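You operate a simulated robot arm through the tools that you are given. There is no shell and no other tool.

The job below is to be done with a simulated two-armed robot. You get a single attempt, and the scene is never put back.

Task
Test both flushes on the clear cistern once each, the small one first.
Fine: water on before and off after; let it refill between the two.

The check looks at the end state, three seconds after you hand in, the way a careful person would. Anything else that was tipped, shoved, dropped, spilled or broken makes it a failure.

Robot
Two 7-joint arms with two-finger parallel grippers on one trunk that stands fixed in place. Base frame: the origin is at the foot of the trunk, x ahead of it, y to its left, z up. Lengths are in mm, angles in degrees, forces in N, time in s.
The left shoulder is at [50, 161, 1198], the right one opposite. With the tool pointing down near the work surface each hand reaches from about 100 to 620 mm from the base axis, measured 20 degrees to its own side. Payload 3.43 kg a hand.
The TCP of each hand is the grasp point between the finger pads, 30 mm short of the fingertips. In the tool frame z runs along the fingers and y along their closing line. Largest opening 94 mm; finger width 28, thickness 10; the body of the gripper, 50 by 96 mm, starts 55 mm behind the TCP.
Orientation is that of the tool frame in the base frame, as a unit quaternion [x, y, z, w]. With the fingers straight down and closing along the base's y, the tool's x points along the base's -x, its y along +y and its z along -z.

Tools
- The arms move only by the tool drive_tool. It takes "left_motion", "right_motion" or both (then of equal length, played together; a hand with none holds still); each is a list of rows, each a list of 7 numbers: the shift along the tool's x, y, z in mm, then the turn, a rotation vector about the tool's x, y, z in degrees, then the finger opening in mm, from 0 to 94. In form: [[tx, ty, tz, wx, wy, wz, grip], ...]. A call has 1 to 20 rows; each row shifts and turns the commanded pose from where the row before left it, along the tool's axes as they then stand. Rows are played at 5 a second. More than 50 mm and 8.6 degrees between two rows, or a gripper value outside its range, and nothing of the call is played. A pose out of reach is approached as far as the arm can. The call stops where the force on the tool passes 40 N (or 10 N more than at its start, if that is more) or the arm is blocked; 0.2 s more then pass. Each finger travels about 45 mm/s and halts on what it meets, pressing with about 40 N; the grip force reading is that of the motor and also rises with nothing between the fingers. The clock runs only during rows and for 0.2 s after the last one: add rows that do not move to give the fingers time. It gives the time, the measured TCP pose, the force on the tool (base axes), the opening and the grip force at its end, in the units of the frame above (readings bear some noise), with the torque about the TCP (base axes, N m) and any sound that the robot's microphone picked up, and new pictures: "pictures" is both (left out), scene, wrist or none (wrist: the cameras of the hands that moved).
- Cameras (640 x 400 px; columns grow to the right, rows downward): "scene" is now at [126.9, -41.6, 1357.8]; the picture's right is [-0.42, -0.91, 0.00], its down [-0.19, 0.09, -0.98] and it looks along [0.89, -0.41, -0.21] (base axes); focal length 214 px, centre (320, 200). "left" rides on the left gripper at [76, -14, -103] in its tool frame; the picture's right is [0.18, 0.98, 0.00], its down [-0.75, 0.14, -0.64] and it looks along [-0.63, 0.12, 0.77] (tool axes); focal length 243 px, centre (320, 200). "right" rides on the right gripper at [76, 14, -103] in its tool frame; the picture's right is [-0.18, 0.98, 0.00], its down [-0.75, -0.14, -0.64] and it looks along [-0.63, -0.12, 0.77] (tool axes); focal length 243 px, centre (320, 200). There is no depth. A picture from a camera that has moved, and an enlarged one, comes with that camera's place and axes in the base frame and with its lens.
- lift_body(by): slides the trunk up (or, below 0, down) by that many mm; the arms and the scene camera ride with it, the base frame stays. It gives what a move gives, with no picture.
- head_to(pan, tilt): turns the head with the scene camera to pan (to the left, within 80 degrees either way) and tilt (down, from -29 to 69), counted from straight ahead of the robot. It gives what a move gives, and a new picture of the scene camera.
- close_up(camera, box): a new picture of the part [left, top, right, bottom] of that camera's present view, enlarged. The clock stands still meanwhile.
- finish_job(): hands the job in; it is judged then, once.

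Nothing tells you positions but the pictures and the camera data. Unless the task says otherwise, let go and move clear before handing in.

The tools are called after ">>>" by a JSON object that holds its "op" and its "data". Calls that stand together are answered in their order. drive_tool: Moves the arms, as the interface text tells. Its arguments: {"type":"object","properties":{"left_motion":{"type":"array"},"right_motion":{"type":"array"},"pictures":{"type":"string","enum":["both","scene","wrist","none"]}},"required":[]} The other tools are called the same way: lift_body (by) slides the trunk up or down; head_to (pan, tilt) turns the head that bears the scene camera; close_up (camera, box) takes an enlarged picture of a part of a camera's view; finish_job () hands the job in.

At the start:

```text
clock: 0.0
left_ee_pos: [282.4, -27.9, 1387.9]
left_ee_rot: [0.0, 1.0, -0.001, -0.001]
left_force: [0.2, 0.0, 0.2]
left_moment: [0.01, 0.0, 0.0]
left_grip_width: 93.8
left_gripper_force: 0.1
right_ee_pos: [257.5, -319.9, 1370.5]
right_ee_rot: [0.001, 1.0, 0.001, 0.0]
right_force: [0.2, -0.4, -0.8]
right_moment: [-0.01, -0.01, 0.0]
right_grip_width: 93.9
right_gripper_force: 0.1
trunk travel left (down, up): [-225.0, 42.0]
head pan, tilt: [-24.9, 12.4]
```

scene: 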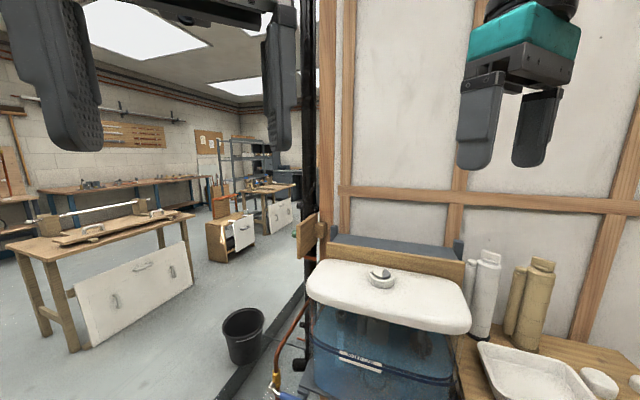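
right: 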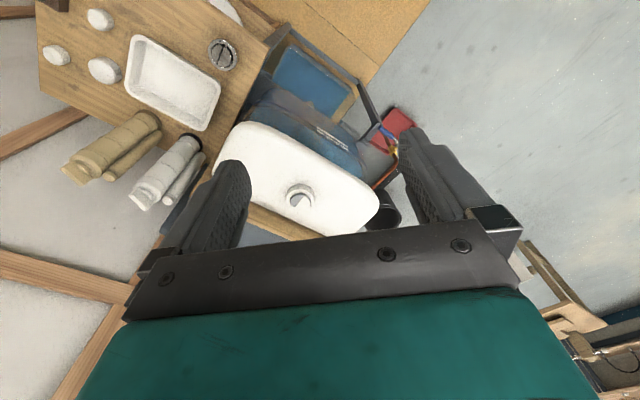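
left: 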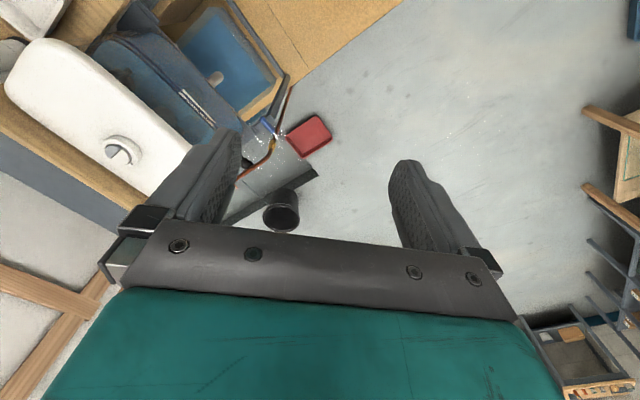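

I see a clear cistern with a white lid and a split push button on top, ahead and to the right, and a copper supply pipe with what may be a valve at its lower left. I'll look more closely before moving anything.

>>> {"op": "head_to", "data": {"pan": -25, "tilt": 40}}

>>> {"op": "close_up", "data": {"camera": "right", "box": [200, 100, 440, 250]}}

>>> {"op": "close_up", "data": {"camera": "left", "box": [0, 0, 340, 230]}}

```text
clock: 0.9
left_ee_pos: [286.1, -27.1, 1387.3]
left_ee_rot: [-0.004, 1.0, 0.001, 0.002]
left_force: [31.3, -10.4, -22.1]
left_moment: [1.38, 1.16, 1.39]
left_grip_width: 93.8
left_gripper_force: 0.0
right_ee_pos: [257.0, -320.1, 1370.5]
right_ee_rot: [0.0, 1.0, 0.0, 0.0]
right_force: [-0.1, 0.7, 0.2]
right_moment: [-0.01, 0.01, -0.01]
right_grip_width: 94.0
right_gripper_force: 0.1
trunk travel left (down, up): [-225.0, 42.0]
head pan, tilt: [-25.0, 40.0]
camera scene: at [127.1, -41.5, 1345.0], right [-0.42, -0.91, 0.0], down [-0.31, 0.14, -0.94], along [0.85, -0.39, -0.35], focal length 214 px, centre (320, 200)
```

scene: 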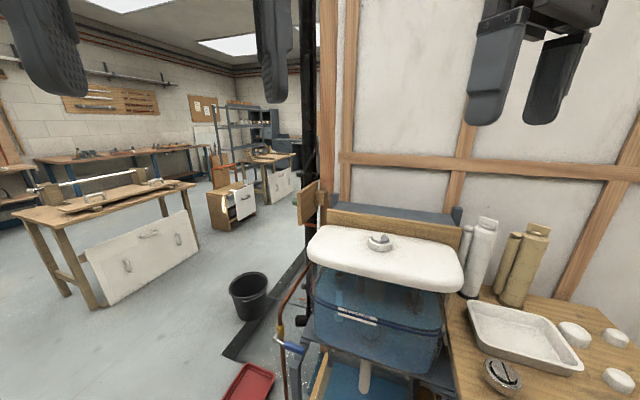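

```text
2.67 times, centred on (320, 175) of right
camera zoom: at [180.8, -303.5, 1472.9], right [0.18, 0.98, 0.0], down [0.75, -0.14, 0.64], along [0.63, -0.12, -0.77], focal length 647 px, centre (320, 267)
```

zoom: 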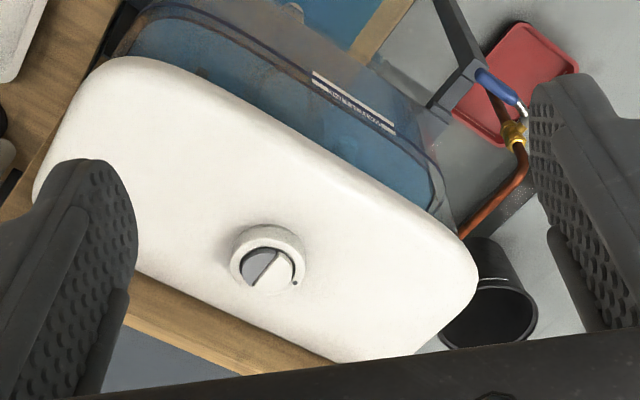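

```text
1.74 times, centred on (170, 115) of left
camera zoom: at [208.1, -41.0, 1487.9], right [-0.19, 0.98, 0.0], down [0.75, 0.15, 0.64], along [0.63, 0.12, -0.77], focal length 422 px, centre (581, 348)
```

zoom: 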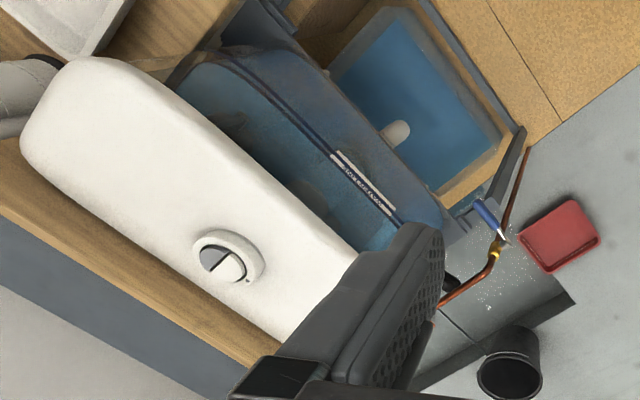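

The head pressed against the left hand when it tilted (31 N on the left tool), so the tilt stopped short. I'll raise the head again to free it, then move the left arm away from the head.

>>> {"op": "head_to", "data": {"pan": -25, "tilt": 12}}

```text
clock: 1.9
left_ee_pos: [281.6, -27.0, 1390.0]
left_ee_rot: [0.002, 1.0, -0.002, 0.0]
left_force: [0.6, -0.8, -0.1]
left_moment: [0.02, 0.0, 0.0]
left_grip_width: 93.7
left_gripper_force: 0.1
right_ee_pos: [257.6, -319.9, 1370.3]
right_ee_rot: [-0.001, 1.0, 0.0, 0.0]
right_force: [0.0, -0.5, -0.5]
right_moment: [-0.04, -0.01, 0.0]
right_grip_width: 94.1
right_gripper_force: 0.1
trunk travel left (down, up): [-225.0, 42.0]
head pan, tilt: [-25.0, 12.0]
camera scene: at [126.9, -41.8, 1358.3], right [-0.42, -0.91, 0.0], down [-0.19, 0.09, -0.98], along [0.89, -0.41, -0.21], focal length 214 px, centre (320, 200)
```

scene: 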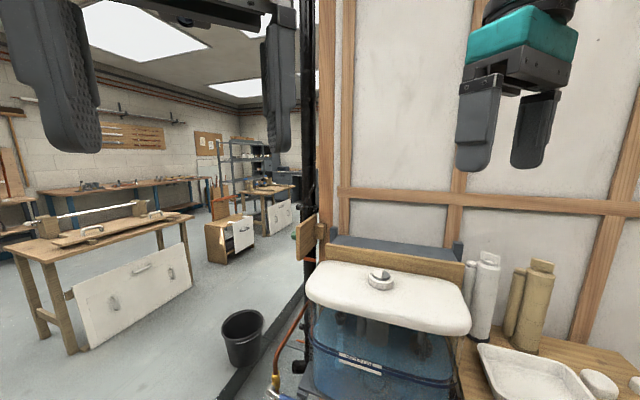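

The head is free again. The space to the left is open, so I'll move the left hand to the left and slightly forward, clear of the head.

>>> {"op": "drive_tool", "data": {"left_motion": [[-20, 0, 0, 0, 0, 0, 94], [-20, 0, 0, 0, 0, 0, 94], [-20, 20, 0, 0, 0, 0, 94], [0, 30, 0, 0, 0, 0, 94], [0, 30, 0, 0, 0, 0, 94], [0, 30, 0, 0, 0, 0, 94], [0, 30, 0, 0, 0, 0, 94], [0, 30, 0, 0, 0, 0, 94], [0, 30, 0, 0, 0, 0, 94]], "pictures": "both"}}

```text
clock: 3.9
left_ee_pos: [340.7, 174.7, 1387.8]
left_ee_rot: [0.001, 1.0, -0.001, -0.001]
left_force: [-0.4, 0.0, 0.4]
left_moment: [-0.02, -0.03, 0.0]
left_grip_width: 94.1
left_gripper_force: 0.0
right_ee_pos: [256.7, -318.4, 1369.6]
right_ee_rot: [0.001, 1.0, 0.0, 0.0]
right_force: [-0.1, -0.1, 0.0]
right_moment: [-0.03, 0.0, 0.03]
right_grip_width: 94.1
right_gripper_force: 0.0
trunk travel left (down, up): [-225.0, 42.0]
head pan, tilt: [-25.0, 12.0]
camera scene: at [126.5, -41.2, 1358.4], right [-0.42, -0.91, 0.0], down [-0.19, 0.09, -0.98], along [0.89, -0.41, -0.21], focal length 214 px, centre (320, 200)
camera left: at [264.3, 160.9, 1489.5], right [-0.18, 0.98, 0.0], down [0.75, 0.14, 0.64], along [0.63, 0.12, -0.77], focal length 243 px, centre (320, 200)
```

scene: 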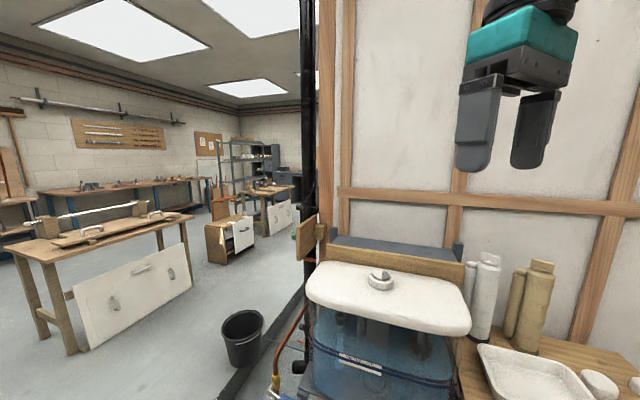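
left: 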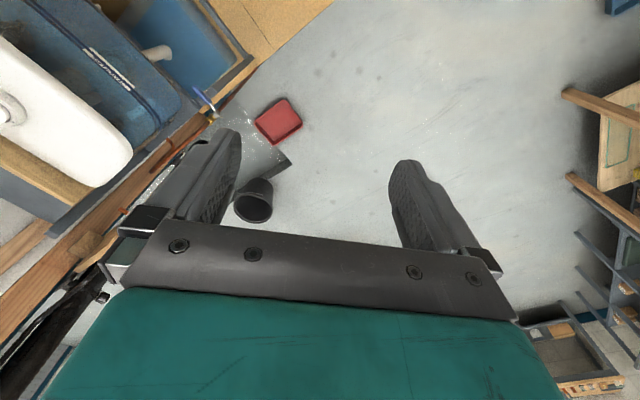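

>>> {"op": "head_to", "data": {"pan": -25, "tilt": 45}}

```text
clock: 4.8
left_ee_pos: [342.8, 173.6, 1387.8]
left_ee_rot: [0.001, 1.0, 0.0, 0.001]
left_force: [-0.4, 0.5, -0.6]
left_moment: [0.01, 0.02, -0.03]
left_grip_width: 93.8
left_gripper_force: 0.1
right_ee_pos: [256.5, -319.6, 1370.0]
right_ee_rot: [0.0, 1.0, 0.0, 0.0]
right_force: [-0.4, 0.1, 1.5]
right_moment: [0.0, -0.03, -0.01]
right_grip_width: 94.1
right_gripper_force: 0.0
trunk travel left (down, up): [-225.0, 42.0]
head pan, tilt: [-25.0, 45.0]
camera scene: at [116.0, -36.8, 1306.7], right [-0.42, -0.91, 0.0], down [-0.64, 0.3, -0.71], along [0.64, -0.3, -0.71], focal length 214 px, centre (320, 200)
```

scene: 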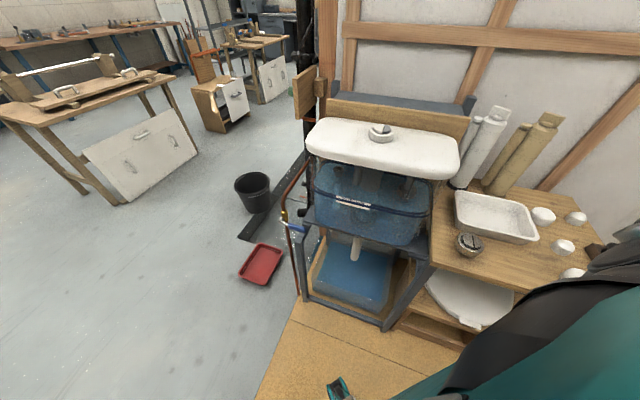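

>>> {"op": "close_up", "data": {"camera": "scene", "box": [260, 100, 480, 240]}}

>>> {"op": "close_up", "data": {"camera": "scene", "box": [265, 180, 345, 250]}}

>>> {"op": "close_up", "data": {"camera": "scene", "box": [345, 110, 415, 155]}}

>>> {"op": "close_up", "data": {"camera": "scene", "box": [290, 220, 450, 340]}}

>>> {"op": "close_up", "data": {"camera": "scene", "box": [310, 350, 400, 400]}}

```text
2.86 times, centred on (370, 170) of scene
camera zoom: at [116.0, -36.8, 1306.7], right [-0.42, -0.91, 0.0], down [-0.64, 0.3, -0.71], along [0.64, -0.3, -0.71], focal length 613 px, centre (177, 286)
```

zoom: 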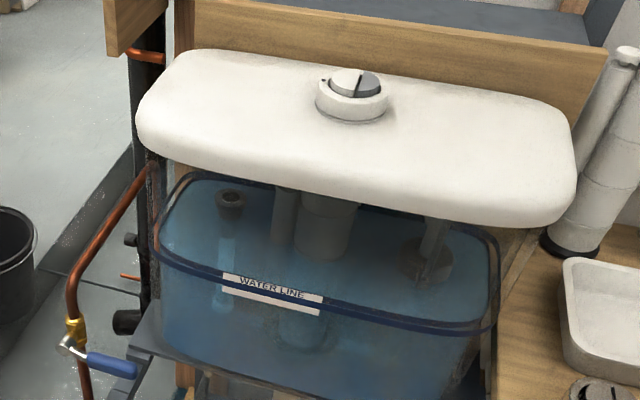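

```text
5.71 times, centred on (305, 215) of scene
camera zoom: at [116.0, -36.8, 1306.7], right [-0.42, -0.91, 0.0], down [-0.64, 0.3, -0.71], along [0.64, -0.3, -0.71], focal length 1226 px, centre (406, 114)
```

zoom: 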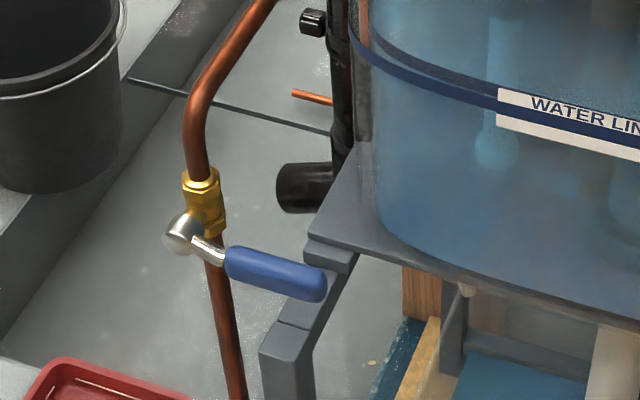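

```text
8.89 times, centred on (380, 132) of scene
camera zoom: at [116.0, -36.8, 1306.7], right [-0.42, -0.91, 0.0], down [-0.64, 0.3, -0.71], along [0.64, -0.3, -0.71], focal length 1906 px, centre (-213, 800)
```

zoom: 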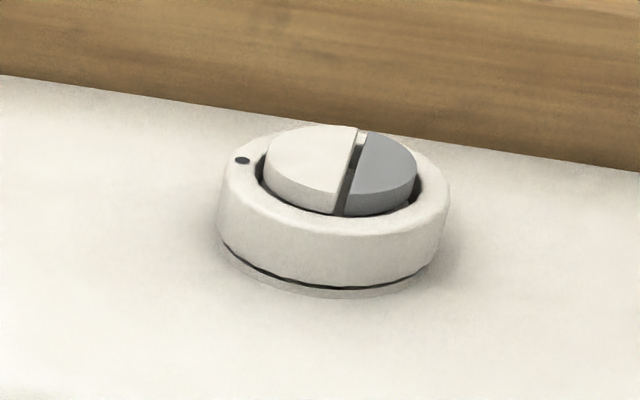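

```text
3.33 times, centred on (370, 280) of scene
camera zoom: at [116.0, -36.8, 1306.7], right [-0.42, -0.91, 0.0], down [-0.64, 0.3, -0.71], along [0.64, -0.3, -0.71], focal length 715 px, centre (153, -67)
```

zoom: 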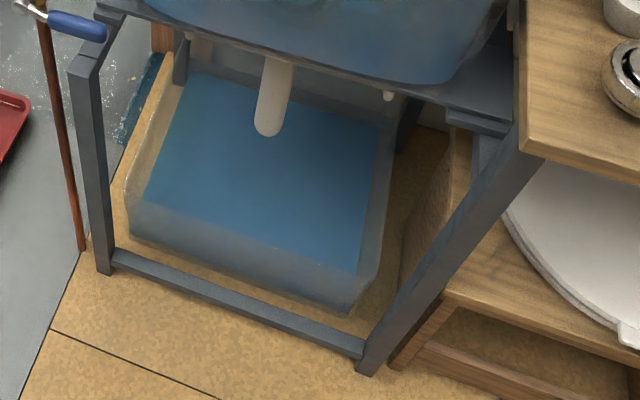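

```text
7.11 times, centred on (355, 375) of scene
camera zoom: at [116.0, -36.8, 1306.7], right [-0.42, -0.91, 0.0], down [-0.64, 0.3, -0.71], along [0.64, -0.3, -0.71], focal length 1525 px, centre (71, -1044)
```

zoom: 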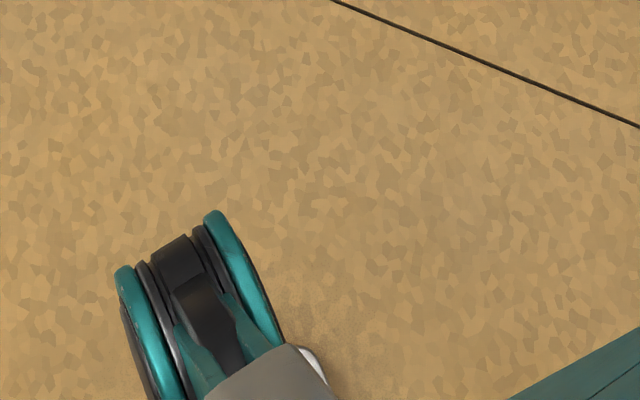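

The tank is filled to its water line and the blue lever lies across the pipe, so the supply looks closed. The button has a larger white part and a smaller grey part. I'll take more views to triangulate the valve and button.

>>> {"op": "close_up", "data": {"camera": "left", "box": [160, 60, 260, 140]}}

>>> {"op": "close_up", "data": {"camera": "right", "box": [270, 170, 330, 220]}}

>>> {"op": "close_up", "data": {"camera": "right", "box": [350, 90, 450, 160]}}

>>> {"op": "close_up", "data": {"camera": "scene", "box": [430, 180, 620, 300]}}

>>> {"op": "close_up", "data": {"camera": "right", "box": [30, 0, 270, 150]}}

```text
5.00 times, centred on (210, 100) of left
camera zoom: at [264.8, 159.7, 1489.6], right [-0.18, 0.98, 0.0], down [0.75, 0.14, 0.64], along [0.63, 0.12, -0.77], focal length 1213 px, centre (870, 700)
```

zoom: 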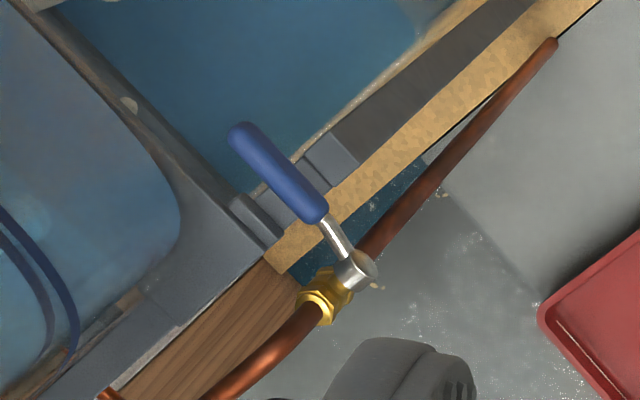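

```text
8.00 times, centred on (300, 195) of right
camera zoom: at [180.6, -303.5, 1472.9], right [0.18, 0.98, 0.0], down [0.75, -0.14, 0.64], along [0.63, -0.12, -0.77], focal length 1941 px, centre (480, 240)
```

zoom: 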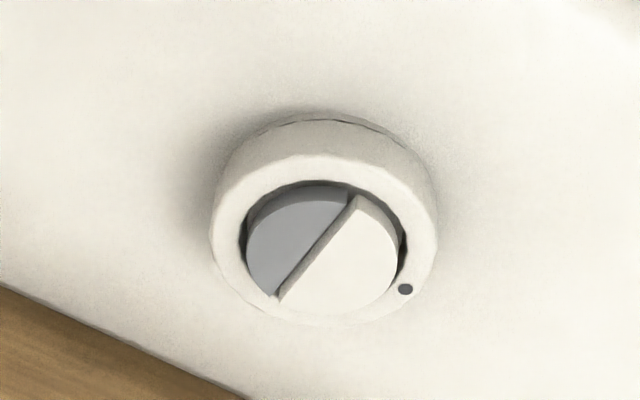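

```text
5.71 times, centred on (400, 125) of right
camera zoom: at [180.6, -303.5, 1472.9], right [0.18, 0.98, 0.0], down [0.75, -0.14, 0.64], along [0.63, -0.12, -0.77], focal length 1386 px, centre (-137, 629)
```

zoom: 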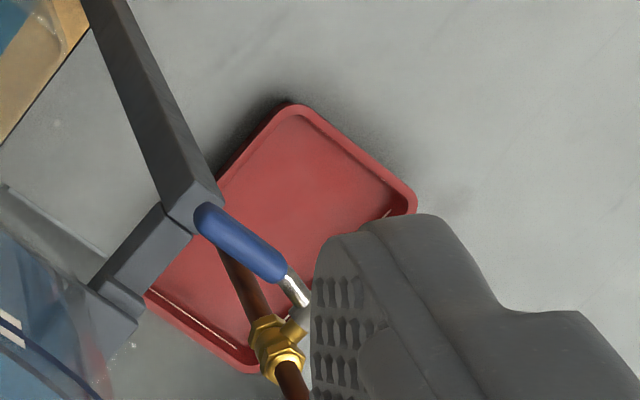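

```text
3.33 times, centred on (525, 240) of scene
camera zoom: at [116.0, -36.8, 1306.7], right [-0.42, -0.91, 0.0], down [-0.64, 0.3, -0.71], along [0.64, -0.3, -0.71], focal length 715 px, centre (-363, 67)
```

zoom: 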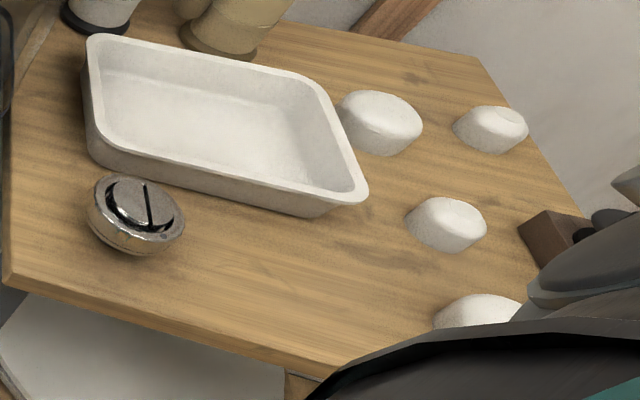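

```text
2.67 times, centred on (150, 75) of right
camera zoom: at [180.6, -303.5, 1472.9], right [0.18, 0.98, 0.0], down [0.75, -0.14, 0.64], along [0.63, -0.12, -0.77], focal length 647 px, centre (773, 533)
```

zoom: 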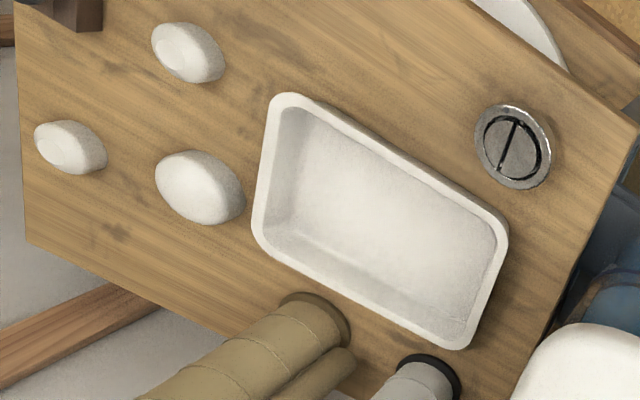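

The valve lever is horizontal on a vertical pipe, with the pivot near [626,-123,690] and the lever tip near [545,-183,693]; the button is near [547,-422,1015]. Before I move anything large, I'll look further to the right and below to learn about clearances.

>>> {"op": "head_to", "data": {"pan": -65, "tilt": 40}}

>>> {"op": "head_to", "data": {"pan": -20, "tilt": 65}}

>>> {"op": "head_to", "data": {"pan": 40, "tilt": 50}}

```text
clock: 5.9
left_ee_pos: [342.5, 172.7, 1387.6]
left_ee_rot: [0.0, 1.0, -0.001, 0.0]
left_force: [-0.3, -0.3, -0.2]
left_moment: [-0.01, 0.01, -0.04]
left_grip_width: 94.1
left_gripper_force: 0.1
right_ee_pos: [257.6, -320.3, 1369.9]
right_ee_rot: [0.0, 1.0, 0.0, 0.001]
right_force: [-0.5, -1.0, 0.5]
right_moment: [0.0, 0.0, 0.01]
right_grip_width: 93.9
right_gripper_force: 0.0
trunk travel left (down, up): [-225.0, 42.0]
head pan, tilt: [-65.0, 40.0]
camera scene: at [78.3, -79.4, 1313.9], right [-0.91, -0.42, 0.0], down [-0.27, 0.58, -0.77], along [0.32, -0.69, -0.64], focal length 214 px, centre (320, 200)
```

scene: 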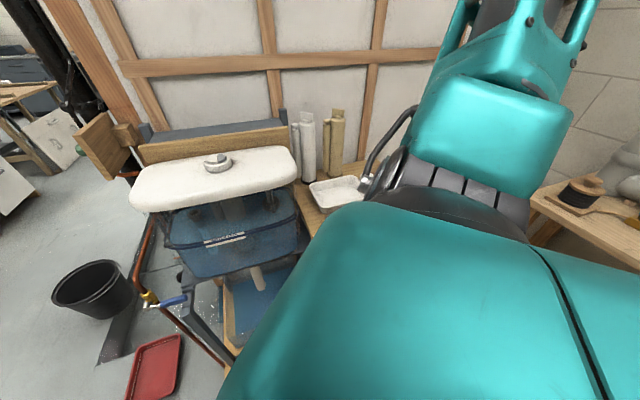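

```text
clock: 7.0
left_ee_pos: [341.3, 172.7, 1387.9]
left_ee_rot: [-0.001, 1.0, -0.001, 0.001]
left_force: [1.1, -0.2, 0.6]
left_moment: [-0.01, -0.03, 0.01]
left_grip_width: 93.9
left_gripper_force: 0.0
right_ee_pos: [257.3, -320.0, 1370.8]
right_ee_rot: [-0.001, 1.0, 0.0, -0.001]
right_force: [0.3, -0.3, -0.1]
right_moment: [0.02, 0.02, 0.02]
right_grip_width: 93.9
right_gripper_force: 0.0
trunk travel left (down, up): [-225.0, 42.0]
head pan, tilt: [-20.0, 65.0]
camera scene: at [99.3, -23.2, 1281.6], right [-0.34, -0.94, 0.0], down [-0.85, 0.31, -0.42], along [0.4, -0.14, -0.91], focal length 214 px, centre (320, 200)
```

scene: 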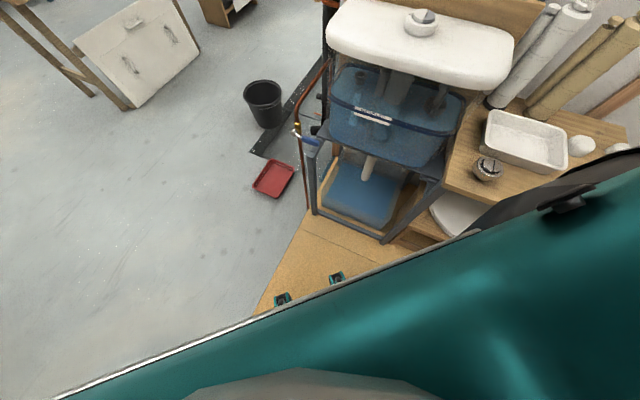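

```text
clock: 8.3
left_ee_pos: [342.2, 172.1, 1387.2]
left_ee_rot: [0.0, 1.0, -0.001, 0.0]
left_force: [0.3, 0.0, -0.1]
left_moment: [0.0, 0.03, 0.02]
left_grip_width: 94.1
left_gripper_force: 0.1
right_ee_pos: [256.7, -318.6, 1370.2]
right_ee_rot: [0.0, 1.0, 0.0, -0.001]
right_force: [0.4, -0.8, -0.1]
right_moment: [0.02, 0.01, 0.04]
right_grip_width: 94.0
right_gripper_force: 0.0
trunk travel left (down, up): [-225.0, 42.0]
head pan, tilt: [40.0, 50.0]
camera scene: at [101.3, 47.0, 1299.7], right [0.64, -0.77, 0.0], down [-0.59, -0.49, -0.64], along [0.49, 0.41, -0.77], focal length 214 px, centre (320, 200)
```

scene: 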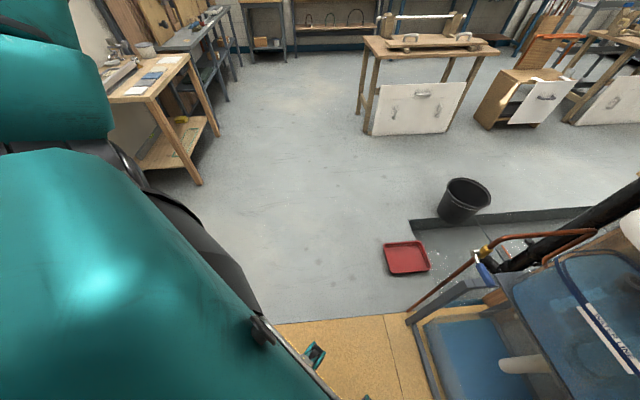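

The area in front and to the left is open; the counter with loose parts on the right is at about z 800, so the right elbow must stay off it. I'll bring the left hand down in the open space to look at the valve from closer.

>>> {"op": "drive_tool", "data": {"left_motion": [[0, 0, 45, 0, 0, 0, 94], [0, 0, 45, 0, 0, 0, 94], [0, 0, 45, 0, 0, 0, 94], [0, 0, 45, 0, 0, 0, 94], [0, 0, 45, 0, 0, 0, 94], [0, 0, 45, 0, 0, 0, 94], [0, 0, 45, 0, 0, 0, 94], [0, 0, 45, 0, 0, 0, 94], [0, -20, 0, 0, 0, 0, 94], [0, -40, 0, 0, 0, 0, 94], [0, -40, 0, 0, 0, 0, 94], [0, -40, 0, 0, 0, 0, 94]], "pictures": "wrist"}}

>>> {"op": "head_to", "data": {"pan": -20, "tilt": 50}}

```text
clock: 10.9
left_ee_pos: [342.4, 30.1, 1027.3]
left_ee_rot: [0.0, 1.0, -0.001, 0.0]
left_force: [-0.6, -0.1, 0.1]
left_moment: [0.01, 0.01, 0.0]
left_grip_width: 94.1
left_gripper_force: 0.1
right_ee_pos: [256.5, -319.5, 1370.1]
right_ee_rot: [0.0, 1.0, 0.0, 0.0]
right_force: [0.2, 0.0, 0.3]
right_moment: [0.01, 0.04, -0.02]
right_grip_width: 93.8
right_gripper_force: 0.1
trunk travel left (down, up): [-225.0, 42.0]
head pan, tilt: [40.0, 50.0]
camera left: at [265.1, 17.8, 1129.6], right [-0.18, 0.98, 0.0], down [0.75, 0.14, 0.64], along [0.63, 0.12, -0.77], focal length 243 px, centre (320, 200)
```

left: 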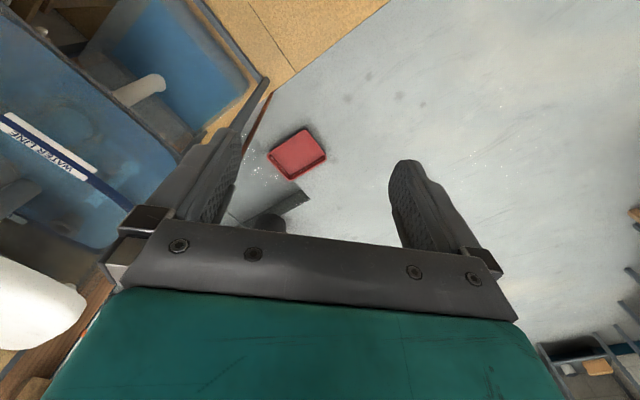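

```text
clock: 12.2
left_ee_pos: [342.4, 31.1, 1028.0]
left_ee_rot: [0.0, 1.0, -0.001, -0.001]
left_force: [-0.6, -0.4, -0.2]
left_moment: [0.01, 0.0, 0.0]
left_grip_width: 93.9
left_gripper_force: 0.0
right_ee_pos: [255.9, -319.9, 1369.3]
right_ee_rot: [0.0, 1.0, -0.001, 0.0]
right_force: [-0.8, 0.6, 0.1]
right_moment: [0.0, 0.01, 0.0]
right_grip_width: 93.9
right_gripper_force: 0.0
trunk travel left (down, up): [-225.0, 42.0]
head pan, tilt: [-20.0, 50.0]
camera scene: at [114.7, -28.6, 1299.7], right [-0.34, -0.94, 0.0], down [-0.72, 0.26, -0.64], along [0.6, -0.22, -0.77], focal length 214 px, centre (320, 200)
```

scene: 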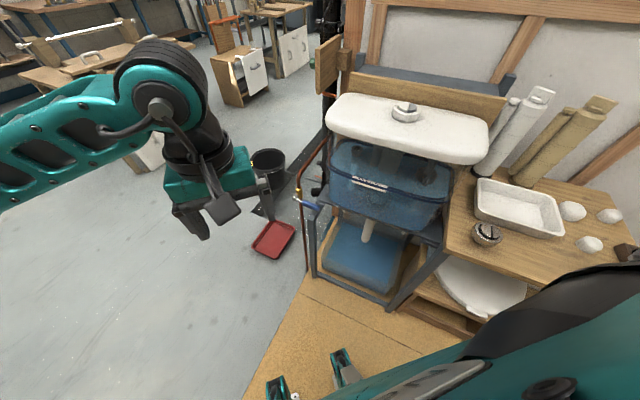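

Now the left finger hides the valve. I'll yaw the left hand toward the cistern and bring it a little closer so its camera sees the valve between the fingers.

>>> {"op": "drive_tool", "data": {"left_motion": [[0, 0, 0, 0, 0, 8, 94], [0, 0, 0, 0, 0, 8, 94], [0, 0, 0, 0, 0, 8, 94], [0, 0, 0, 0, 0, 8, 94], [0, 0, 0, 0, 0, 8, 94], [-29, -3.6, 29, 0, 0, 0, 94], [-29, -3.6, 29, 0, 0, 0, 94], [-29, -3.6, 29, 0, 0, 0, 94], [-29, -3.6, 29, 0, 0, 0, 94]], "pictures": "both"}}

```text
clock: 14.2
left_ee_pos: [422.8, -54.1, 911.7]
left_ee_rot: [0.343, 0.939, 0.0, 0.001]
left_force: [-0.2, 0.4, 0.4]
left_moment: [-0.04, -0.02, 0.0]
left_grip_width: 94.1
left_gripper_force: 0.1
right_ee_pos: [256.7, -319.1, 1370.6]
right_ee_rot: [0.001, 1.0, 0.0, -0.001]
right_force: [-0.8, -0.4, -0.9]
right_moment: [0.0, 0.0, -0.01]
right_grip_width: 94.1
right_gripper_force: 0.0
trunk travel left (down, up): [-225.0, 42.0]
head pan, tilt: [-20.0, 50.0]
camera scene: at [114.9, -29.1, 1299.7], right [-0.34, -0.94, 0.0], down [-0.72, 0.26, -0.64], along [0.6, -0.22, -0.77], focal length 214 px, centre (320, 200)
camera left: at [354.0, -14.8, 1013.2], right [0.49, 0.87, 0.0], down [0.67, -0.38, 0.64], along [0.56, -0.32, -0.77], focal length 243 px, centre (320, 200)
```

scene: 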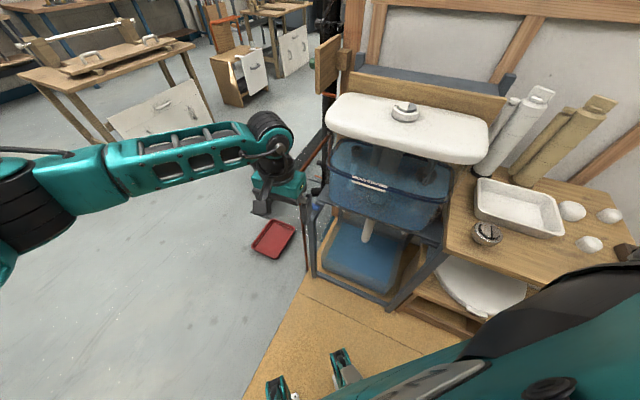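
left: 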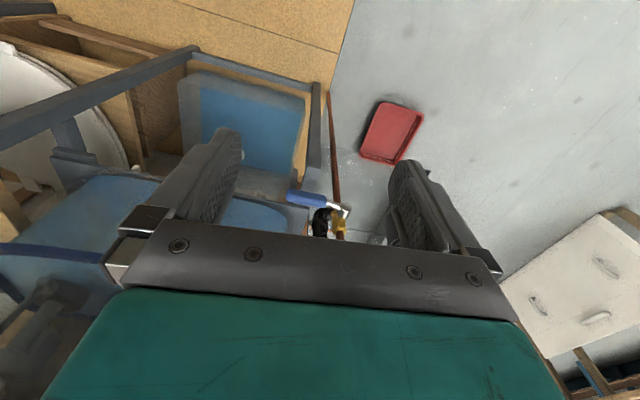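

>>> {"op": "close_up", "data": {"camera": "left", "box": [240, 60, 400, 240]}}

>>> {"op": "close_up", "data": {"camera": "left", "box": [270, 170, 370, 240]}}

>>> {"op": "close_up", "data": {"camera": "scene", "box": [270, 130, 470, 310]}}

```text
2.22 times, centred on (320, 150) of left
camera zoom: at [354.0, -14.8, 1013.2], right [0.49, 0.87, 0.0], down [0.67, -0.38, 0.64], along [0.56, -0.32, -0.77], focal length 539 px, centre (320, 311)
```

zoom: 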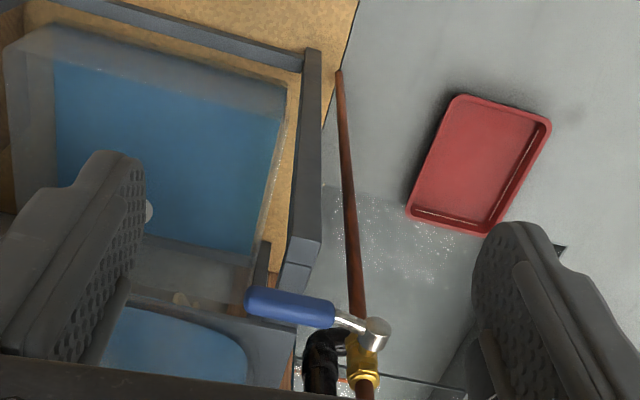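

```text
5.71 times, centred on (320, 205) of left
camera zoom: at [354.0, -14.8, 1013.2], right [0.49, 0.87, 0.0], down [0.67, -0.38, 0.64], along [0.56, -0.32, -0.77], focal length 1386 px, centre (320, 171)
```

zoom: 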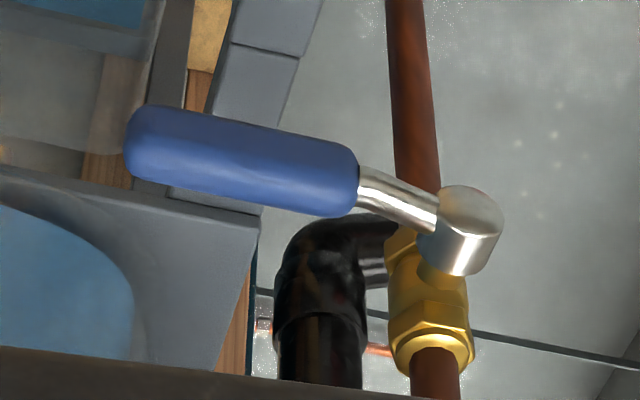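

```text
2.22 times, centred on (370, 220) of scene
camera zoom: at [114.9, -29.1, 1299.7], right [-0.34, -0.94, 0.0], down [-0.72, 0.26, -0.64], along [0.6, -0.22, -0.77], focal length 477 px, centre (209, 156)
```

zoom: 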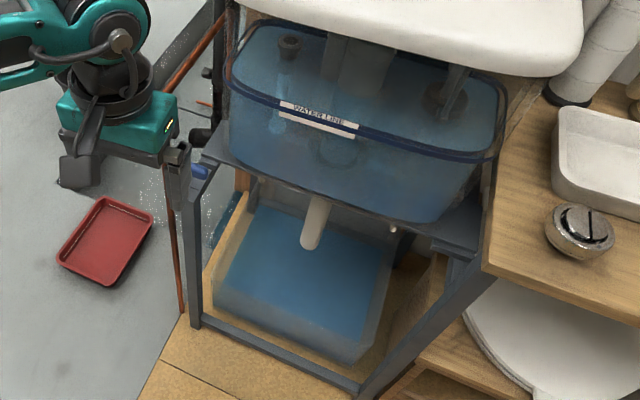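

The lever hub is at about [626,-119,697] and the blue handle runs level to about [542,-182,707]. The frame post sits right under the handle, so the lever should swing up to open. I'll lower the trunk in small steps to bring the left arm into reach, checking right-arm clearance as I go.

>>> {"op": "head_to", "data": {"pan": -75, "tilt": 45}}

>>> {"op": "lift_body", "data": {"by": -40}}

```text
clock: 15.5
left_ee_pos: [422.8, -53.4, 912.7]
left_ee_rot: [0.341, 0.94, -0.001, 0.001]
left_force: [0.3, -0.1, -0.2]
left_moment: [0.01, 0.0, -0.01]
left_grip_width: 94.0
left_gripper_force: 0.1
right_ee_pos: [256.8, -320.4, 1370.5]
right_ee_rot: [0.0, 1.0, 0.0, 0.0]
right_force: [0.5, -0.1, -0.6]
right_moment: [-0.01, -0.04, 0.03]
right_grip_width: 93.6
right_gripper_force: 0.1
trunk travel left (down, up): [-225.0, 42.0]
head pan, tilt: [-75.0, 45.0]
camera scene: at [63.4, -80.9, 1306.7], right [-0.97, -0.26, 0.0], down [-0.18, 0.68, -0.71], along [0.18, -0.68, -0.71], focal length 214 px, centre (320, 200)
```

scene: 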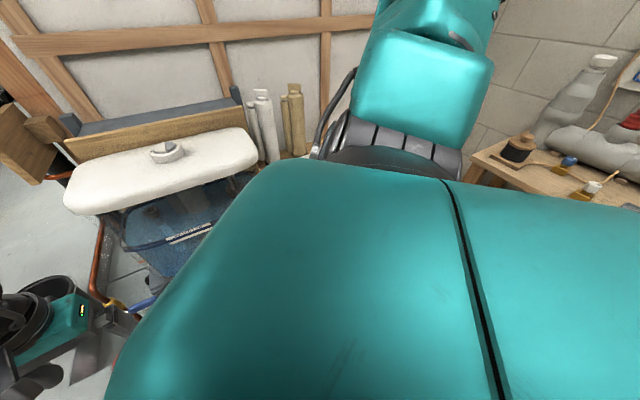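

```text
clock: 16.3
left_ee_pos: [421.4, -53.7, 871.9]
left_ee_rot: [0.342, 0.94, -0.001, 0.0]
left_force: [-0.2, -0.4, 0.1]
left_moment: [0.0, 0.04, 0.03]
left_grip_width: 94.0
left_gripper_force: 0.1
right_ee_pos: [255.8, -318.8, 1329.6]
right_ee_rot: [0.0, 1.0, 0.0, 0.0]
right_force: [-0.6, -0.9, 0.2]
right_moment: [0.02, -0.01, 0.01]
right_grip_width: 94.2
right_gripper_force: 0.0
trunk travel left (down, up): [-185.0, 82.0]
head pan, tilt: [-75.0, 45.0]
```

>>> {"op": "lift_body", "data": {"by": -40}}

>>> {"op": "head_to", "data": {"pan": -70, "tilt": 50}}

>>> {"op": "head_to", "data": {"pan": -20, "tilt": 50}}

```text
clock: 17.1
left_ee_pos: [423.0, -54.3, 831.4]
left_ee_rot: [0.342, 0.94, -0.002, 0.001]
left_force: [0.1, 0.0, -0.1]
left_moment: [0.0, 0.01, 0.03]
left_grip_width: 93.7
left_gripper_force: 0.0
right_ee_pos: [255.8, -319.0, 1290.5]
right_ee_rot: [0.0, 1.0, 0.0, 0.0]
right_force: [-1.0, 0.0, -0.1]
right_moment: [0.0, -0.02, 0.01]
right_grip_width: 94.0
right_gripper_force: 0.1
trunk travel left (down, up): [-145.0, 122.0]
head pan, tilt: [-75.0, 45.0]
```

```text
clock: 17.8
left_ee_pos: [422.1, -53.7, 832.7]
left_ee_rot: [0.342, 0.94, -0.001, 0.001]
left_force: [0.6, 0.2, -0.6]
left_moment: [-0.03, 0.01, 0.03]
left_grip_width: 94.3
left_gripper_force: 0.0
right_ee_pos: [255.9, -321.1, 1290.4]
right_ee_rot: [0.0, 1.0, 0.0, 0.0]
right_force: [0.0, 0.5, 0.0]
right_moment: [0.02, -0.02, -0.02]
right_grip_width: 94.1
right_gripper_force: 0.0
trunk travel left (down, up): [-145.0, 122.0]
head pan, tilt: [-70.0, 50.0]
camera scene: at [68.6, -74.8, 1219.8], right [-0.94, -0.34, 0.0], down [-0.26, 0.72, -0.64], along [0.22, -0.6, -0.77], focal length 214 px, centre (320, 200)
```

scene: 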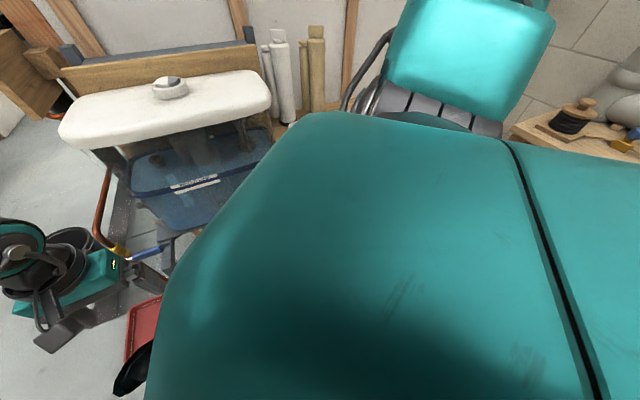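

```text
clock: 19.0
left_ee_pos: [422.2, -53.5, 831.3]
left_ee_rot: [0.342, 0.94, -0.002, 0.001]
left_force: [0.3, -0.7, 0.1]
left_moment: [0.02, 0.03, 0.01]
left_grip_width: 94.1
left_gripper_force: 0.0
right_ee_pos: [256.9, -318.6, 1290.6]
right_ee_rot: [0.0, 1.0, 0.0, 0.0]
right_force: [0.4, -0.4, -0.1]
right_moment: [0.0, -0.02, 0.04]
right_grip_width: 94.1
right_gripper_force: 0.0
trunk travel left (down, up): [-145.0, 122.0]
head pan, tilt: [-20.0, 50.0]
camera scene: at [114.6, -28.8, 1219.7], right [-0.34, -0.94, 0.0], down [-0.72, 0.26, -0.64], along [0.6, -0.22, -0.77], focal length 214 px, centre (320, 200)
```

scene: 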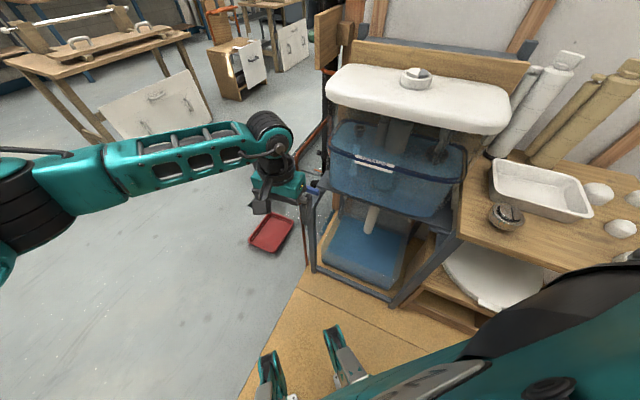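

Trunk is 80 mm lower with the right arm still clear. Next I'll close the left fingers and pitch the left hand so they point toward the valve nearly level, still well in front of it.

>>> {"op": "drive_tool", "data": {"left_motion": [[0, 0, 0, 0, -8, 0, 60], [0, 0, 0, 0, -8, 0, 30], [0, 0, 0, 0, -8, 0, 10], [0, 0, 0, 0, -8, 0, 0], [0, 0, 0, 0, -8, 0, 0], [0, 0, 0, 0, -8, 0, 0], [0, 0, 0, 0, -8, 0, 0], [0, 0, 0, 0, -8, 0, 0], [0, 0, 0, 0, -8, 0, 0], [0, 0, 0, 0, 0, 0, 0]], "pictures": "both"}}

```text
clock: 21.2
left_ee_pos: [427.2, -49.1, 838.3]
left_ee_rot: [0.313, 0.848, -0.16, 0.398]
left_force: [0.4, 0.8, 0.5]
left_moment: [0.0, 0.0, -0.01]
left_grip_width: 0.0
left_gripper_force: 32.8
left hand out of reach, approached as far as the arm can: row 7, 8, 9
right_ee_pos: [256.5, -319.4, 1291.2]
right_ee_rot: [0.0, 1.0, 0.001, -0.001]
right_force: [-0.6, -0.1, 0.1]
right_moment: [0.0, -0.02, 0.03]
right_grip_width: 94.0
right_gripper_force: 0.0
trunk travel left (down, up): [-145.0, 122.0]
head pan, tilt: [-20.0, 50.0]
camera scene: at [114.6, -28.7, 1219.7], right [-0.34, -0.94, 0.0], down [-0.72, 0.26, -0.64], along [0.6, -0.22, -0.77], focal length 214 px, centre (320, 200)
camera left: at [320.8, 25.1, 843.3], right [0.56, 0.81, -0.17], down [0.09, 0.14, 0.99], along [0.83, -0.56, 0.0], focal length 243 px, centre (320, 200)
```

scene: 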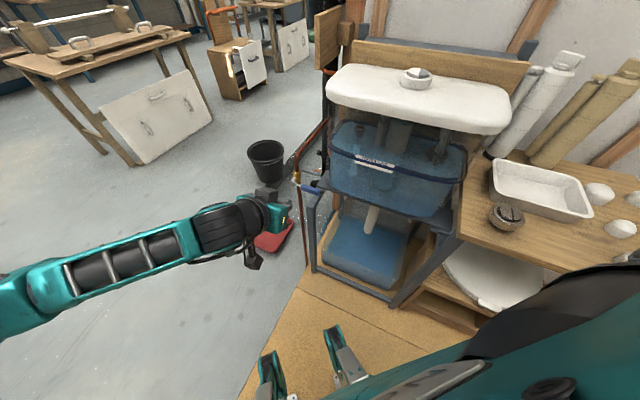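
left: 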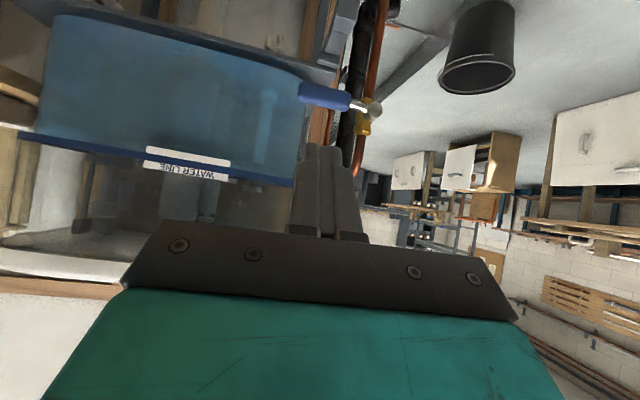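

The last part of the pitch was out of reach; the hand stopped at about 51 degrees from vertical. I'll zoom in from here (this camera's picture is upside down) for a second, level look at the lever and frame.

>>> {"op": "close_up", "data": {"camera": "left", "box": [270, 30, 420, 180]}}

>>> {"op": "close_up", "data": {"camera": "scene", "box": [240, 140, 360, 260]}}

>>> {"op": "close_up", "data": {"camera": "left", "box": [0, 0, 340, 240]}}

```text
2.67 times, centred on (345, 105) of left
camera zoom: at [320.8, 25.1, 843.3], right [0.56, 0.81, -0.17], down [0.09, 0.14, 0.99], along [0.83, -0.56, 0.0], focal length 647 px, centre (253, 453)
```

zoom: 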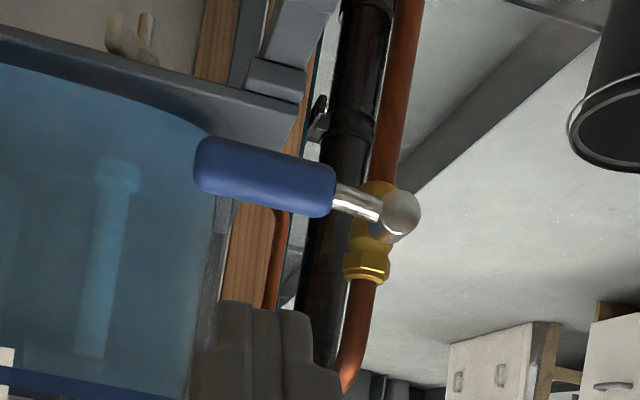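

```text
3.33 times, centred on (300, 200) of scene
camera zoom: at [114.6, -28.7, 1219.7], right [-0.34, -0.94, 0.0], down [-0.72, 0.26, -0.64], along [0.6, -0.22, -0.77], focal length 715 px, centre (387, 200)
```

zoom: 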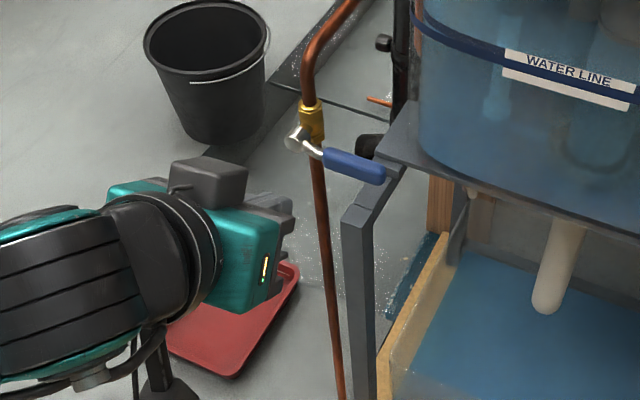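

```text
1.67 times, centred on (170, 120) of left
camera zoom: at [320.8, 25.1, 843.3], right [0.56, 0.81, -0.17], down [0.09, 0.14, 0.99], along [0.83, -0.56, 0.0], focal length 404 px, centre (570, 333)
```

zoom: 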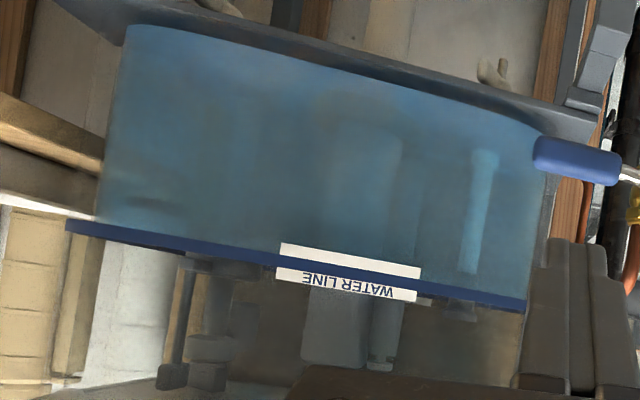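

The view confirms the handle at z ≈ 708 with free space beneath it. I'll back the pitch off to 60 degrees and bring the closed left fingertips in front of and a little below the handle's outer end, still about 85 mm short of contact.

>>> {"op": "drive_tool", "data": {"left_motion": [[0, 0, 0, 0, 6, 0, 0], [0, 0, 0, 0, 6, 0, 0], [19.4, -0.5, 29.9, 0, 0, 0, 0], [19.4, -0.5, 29.9, 0, 0, 0, 0], [19.4, -0.5, 29.9, 0, 0, 0, 0], [19.4, -0.5, 29.9, 0, 0, 0, 0], [19.4, -0.5, 29.9, 0, 0, 0, 0]], "pictures": "both"}}

```text
clock: 22.8
left_ee_pos: [436.6, -67.1, 660.2]
left_ee_rot: [0.328, 0.884, -0.126, 0.307]
left_force: [0.7, 0.0, 0.1]
left_moment: [-0.01, 0.03, 0.0]
left_grip_width: 0.1
left_gripper_force: 33.2
right_ee_pos: [257.5, -319.5, 1290.3]
right_ee_rot: [0.0, 1.0, 0.0, 0.0]
right_force: [0.7, 0.8, 0.1]
right_moment: [0.02, 0.0, 0.0]
right_grip_width: 94.1
right_gripper_force: 0.1
trunk travel left (down, up): [-145.0, 122.0]
head pan, tilt: [-20.0, 50.0]
camera scene: at [114.7, -28.8, 1219.8], right [-0.34, -0.94, 0.0], down [-0.72, 0.26, -0.64], along [0.6, -0.22, -0.77], focal length 214 px, centre (320, 200)
camera left: at [333.6, 6.2, 691.5], right [0.54, 0.83, -0.14], down [0.25, 0.0, 0.97], along [0.81, -0.55, -0.21], focal length 243 px, centre (320, 200)
```

scene: 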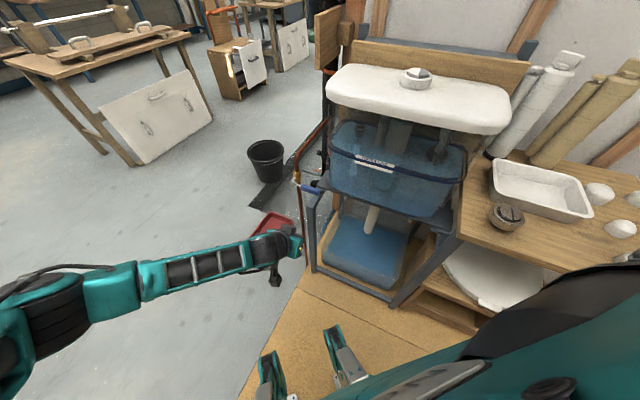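
left: 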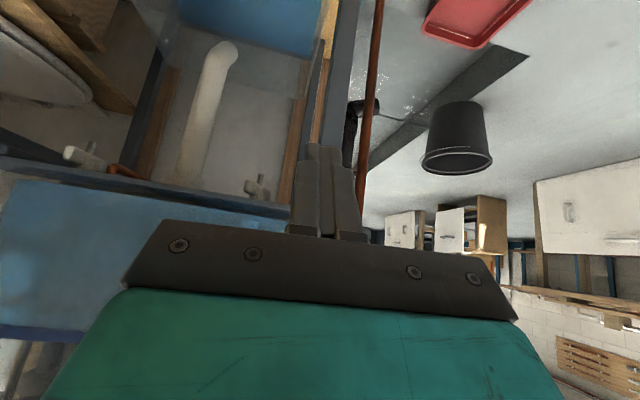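

>>> {"op": "drive_tool", "data": {"left_motion": [[0, 0, 0, 0, 0, 0, 0], [0, 0, 0, 0, 0, 0, 0], [0, 0, 0, 0, 0, 0, 0]], "pictures": "none"}}

```text
clock: 23.6
left_ee_pos: [437.2, -67.2, 661.4]
left_ee_rot: [0.328, 0.884, -0.127, 0.307]
left_force: [1.1, 0.2, -0.4]
left_moment: [-0.03, 0.03, 0.02]
left_grip_width: 0.0
left_gripper_force: 32.7
right_ee_pos: [255.7, -319.5, 1290.0]
right_ee_rot: [-0.001, 1.0, 0.001, 0.0]
right_force: [0.2, 0.1, -0.2]
right_moment: [-0.02, 0.01, -0.01]
right_grip_width: 94.0
right_gripper_force: 0.1
trunk travel left (down, up): [-145.0, 122.0]
head pan, tilt: [-20.0, 50.0]
```

The reached pose became the new command, so the pitch is now 39 degrees. I'll pitch up again here, where the arm has more room.

>>> {"op": "drive_tool", "data": {"left_motion": [[0, 0, 0, 0, -7, 0, 0], [0, 0, 0, 0, -7, 0, 0], [0, 0, 0, 0, -7, 0, 0], [0, 0, 0, 0, 0, 0, 0]], "pictures": "none"}}

```text
clock: 24.6
left_ee_pos: [436.8, -71.8, 664.5]
left_ee_rot: [0.331, 0.876, -0.148, 0.317]
left_force: [-0.6, 0.1, -0.6]
left_moment: [0.01, 0.02, 0.01]
left_grip_width: 0.2
left_gripper_force: 32.7
left hand out of reach, approached as far as the arm can: row 1, 2, 3
right_ee_pos: [255.0, -319.2, 1290.7]
right_ee_rot: [0.0, 1.0, 0.0, 0.0]
right_force: [0.0, -0.2, 0.6]
right_moment: [0.04, -0.03, 0.01]
right_grip_width: 94.1
right_gripper_force: 0.0
trunk travel left (down, up): [-145.0, 122.0]
head pan, tilt: [-20.0, 50.0]
```

>>> {"op": "head_to", "data": {"pan": 0, "tilt": 50}}

>>> {"op": "close_up", "data": {"camera": "scene", "box": [100, 120, 420, 330]}}

```text
clock: 25.4
left_ee_pos: [437.6, -72.6, 663.5]
left_ee_rot: [0.331, 0.876, -0.149, 0.318]
left_force: [0.0, -0.3, 0.3]
left_moment: [0.04, -0.01, 0.02]
left_grip_width: 0.2
left_gripper_force: 33.1
right_ee_pos: [256.7, -318.1, 1289.8]
right_ee_rot: [0.0, 1.0, -0.001, 0.0]
right_force: [0.9, -0.7, 0.0]
right_moment: [-0.02, -0.02, 0.02]
right_grip_width: 94.0
right_gripper_force: 0.0
trunk travel left (down, up): [-145.0, 122.0]
head pan, tilt: [0.0, 50.0]
camera scene: at [119.3, -2.5, 1219.7], right [0.0, -1.0, 0.0], down [-0.77, 0.0, -0.64], along [0.64, 0.0, -0.77], focal length 214 px, centre (320, 200)
```

scene: 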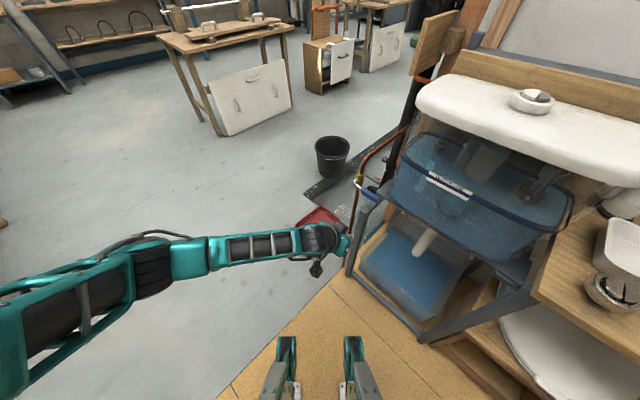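

```text
1.90 times, centred on (260, 225) of scene
camera zoom: at [119.3, -2.5, 1219.7], right [0.0, -1.0, 0.0], down [-0.77, 0.0, -0.64], along [0.64, 0.0, -0.77], focal length 408 px, centre (434, 152)
```

zoom: 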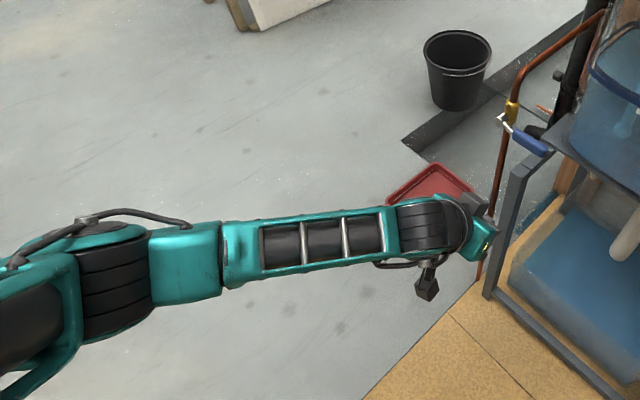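

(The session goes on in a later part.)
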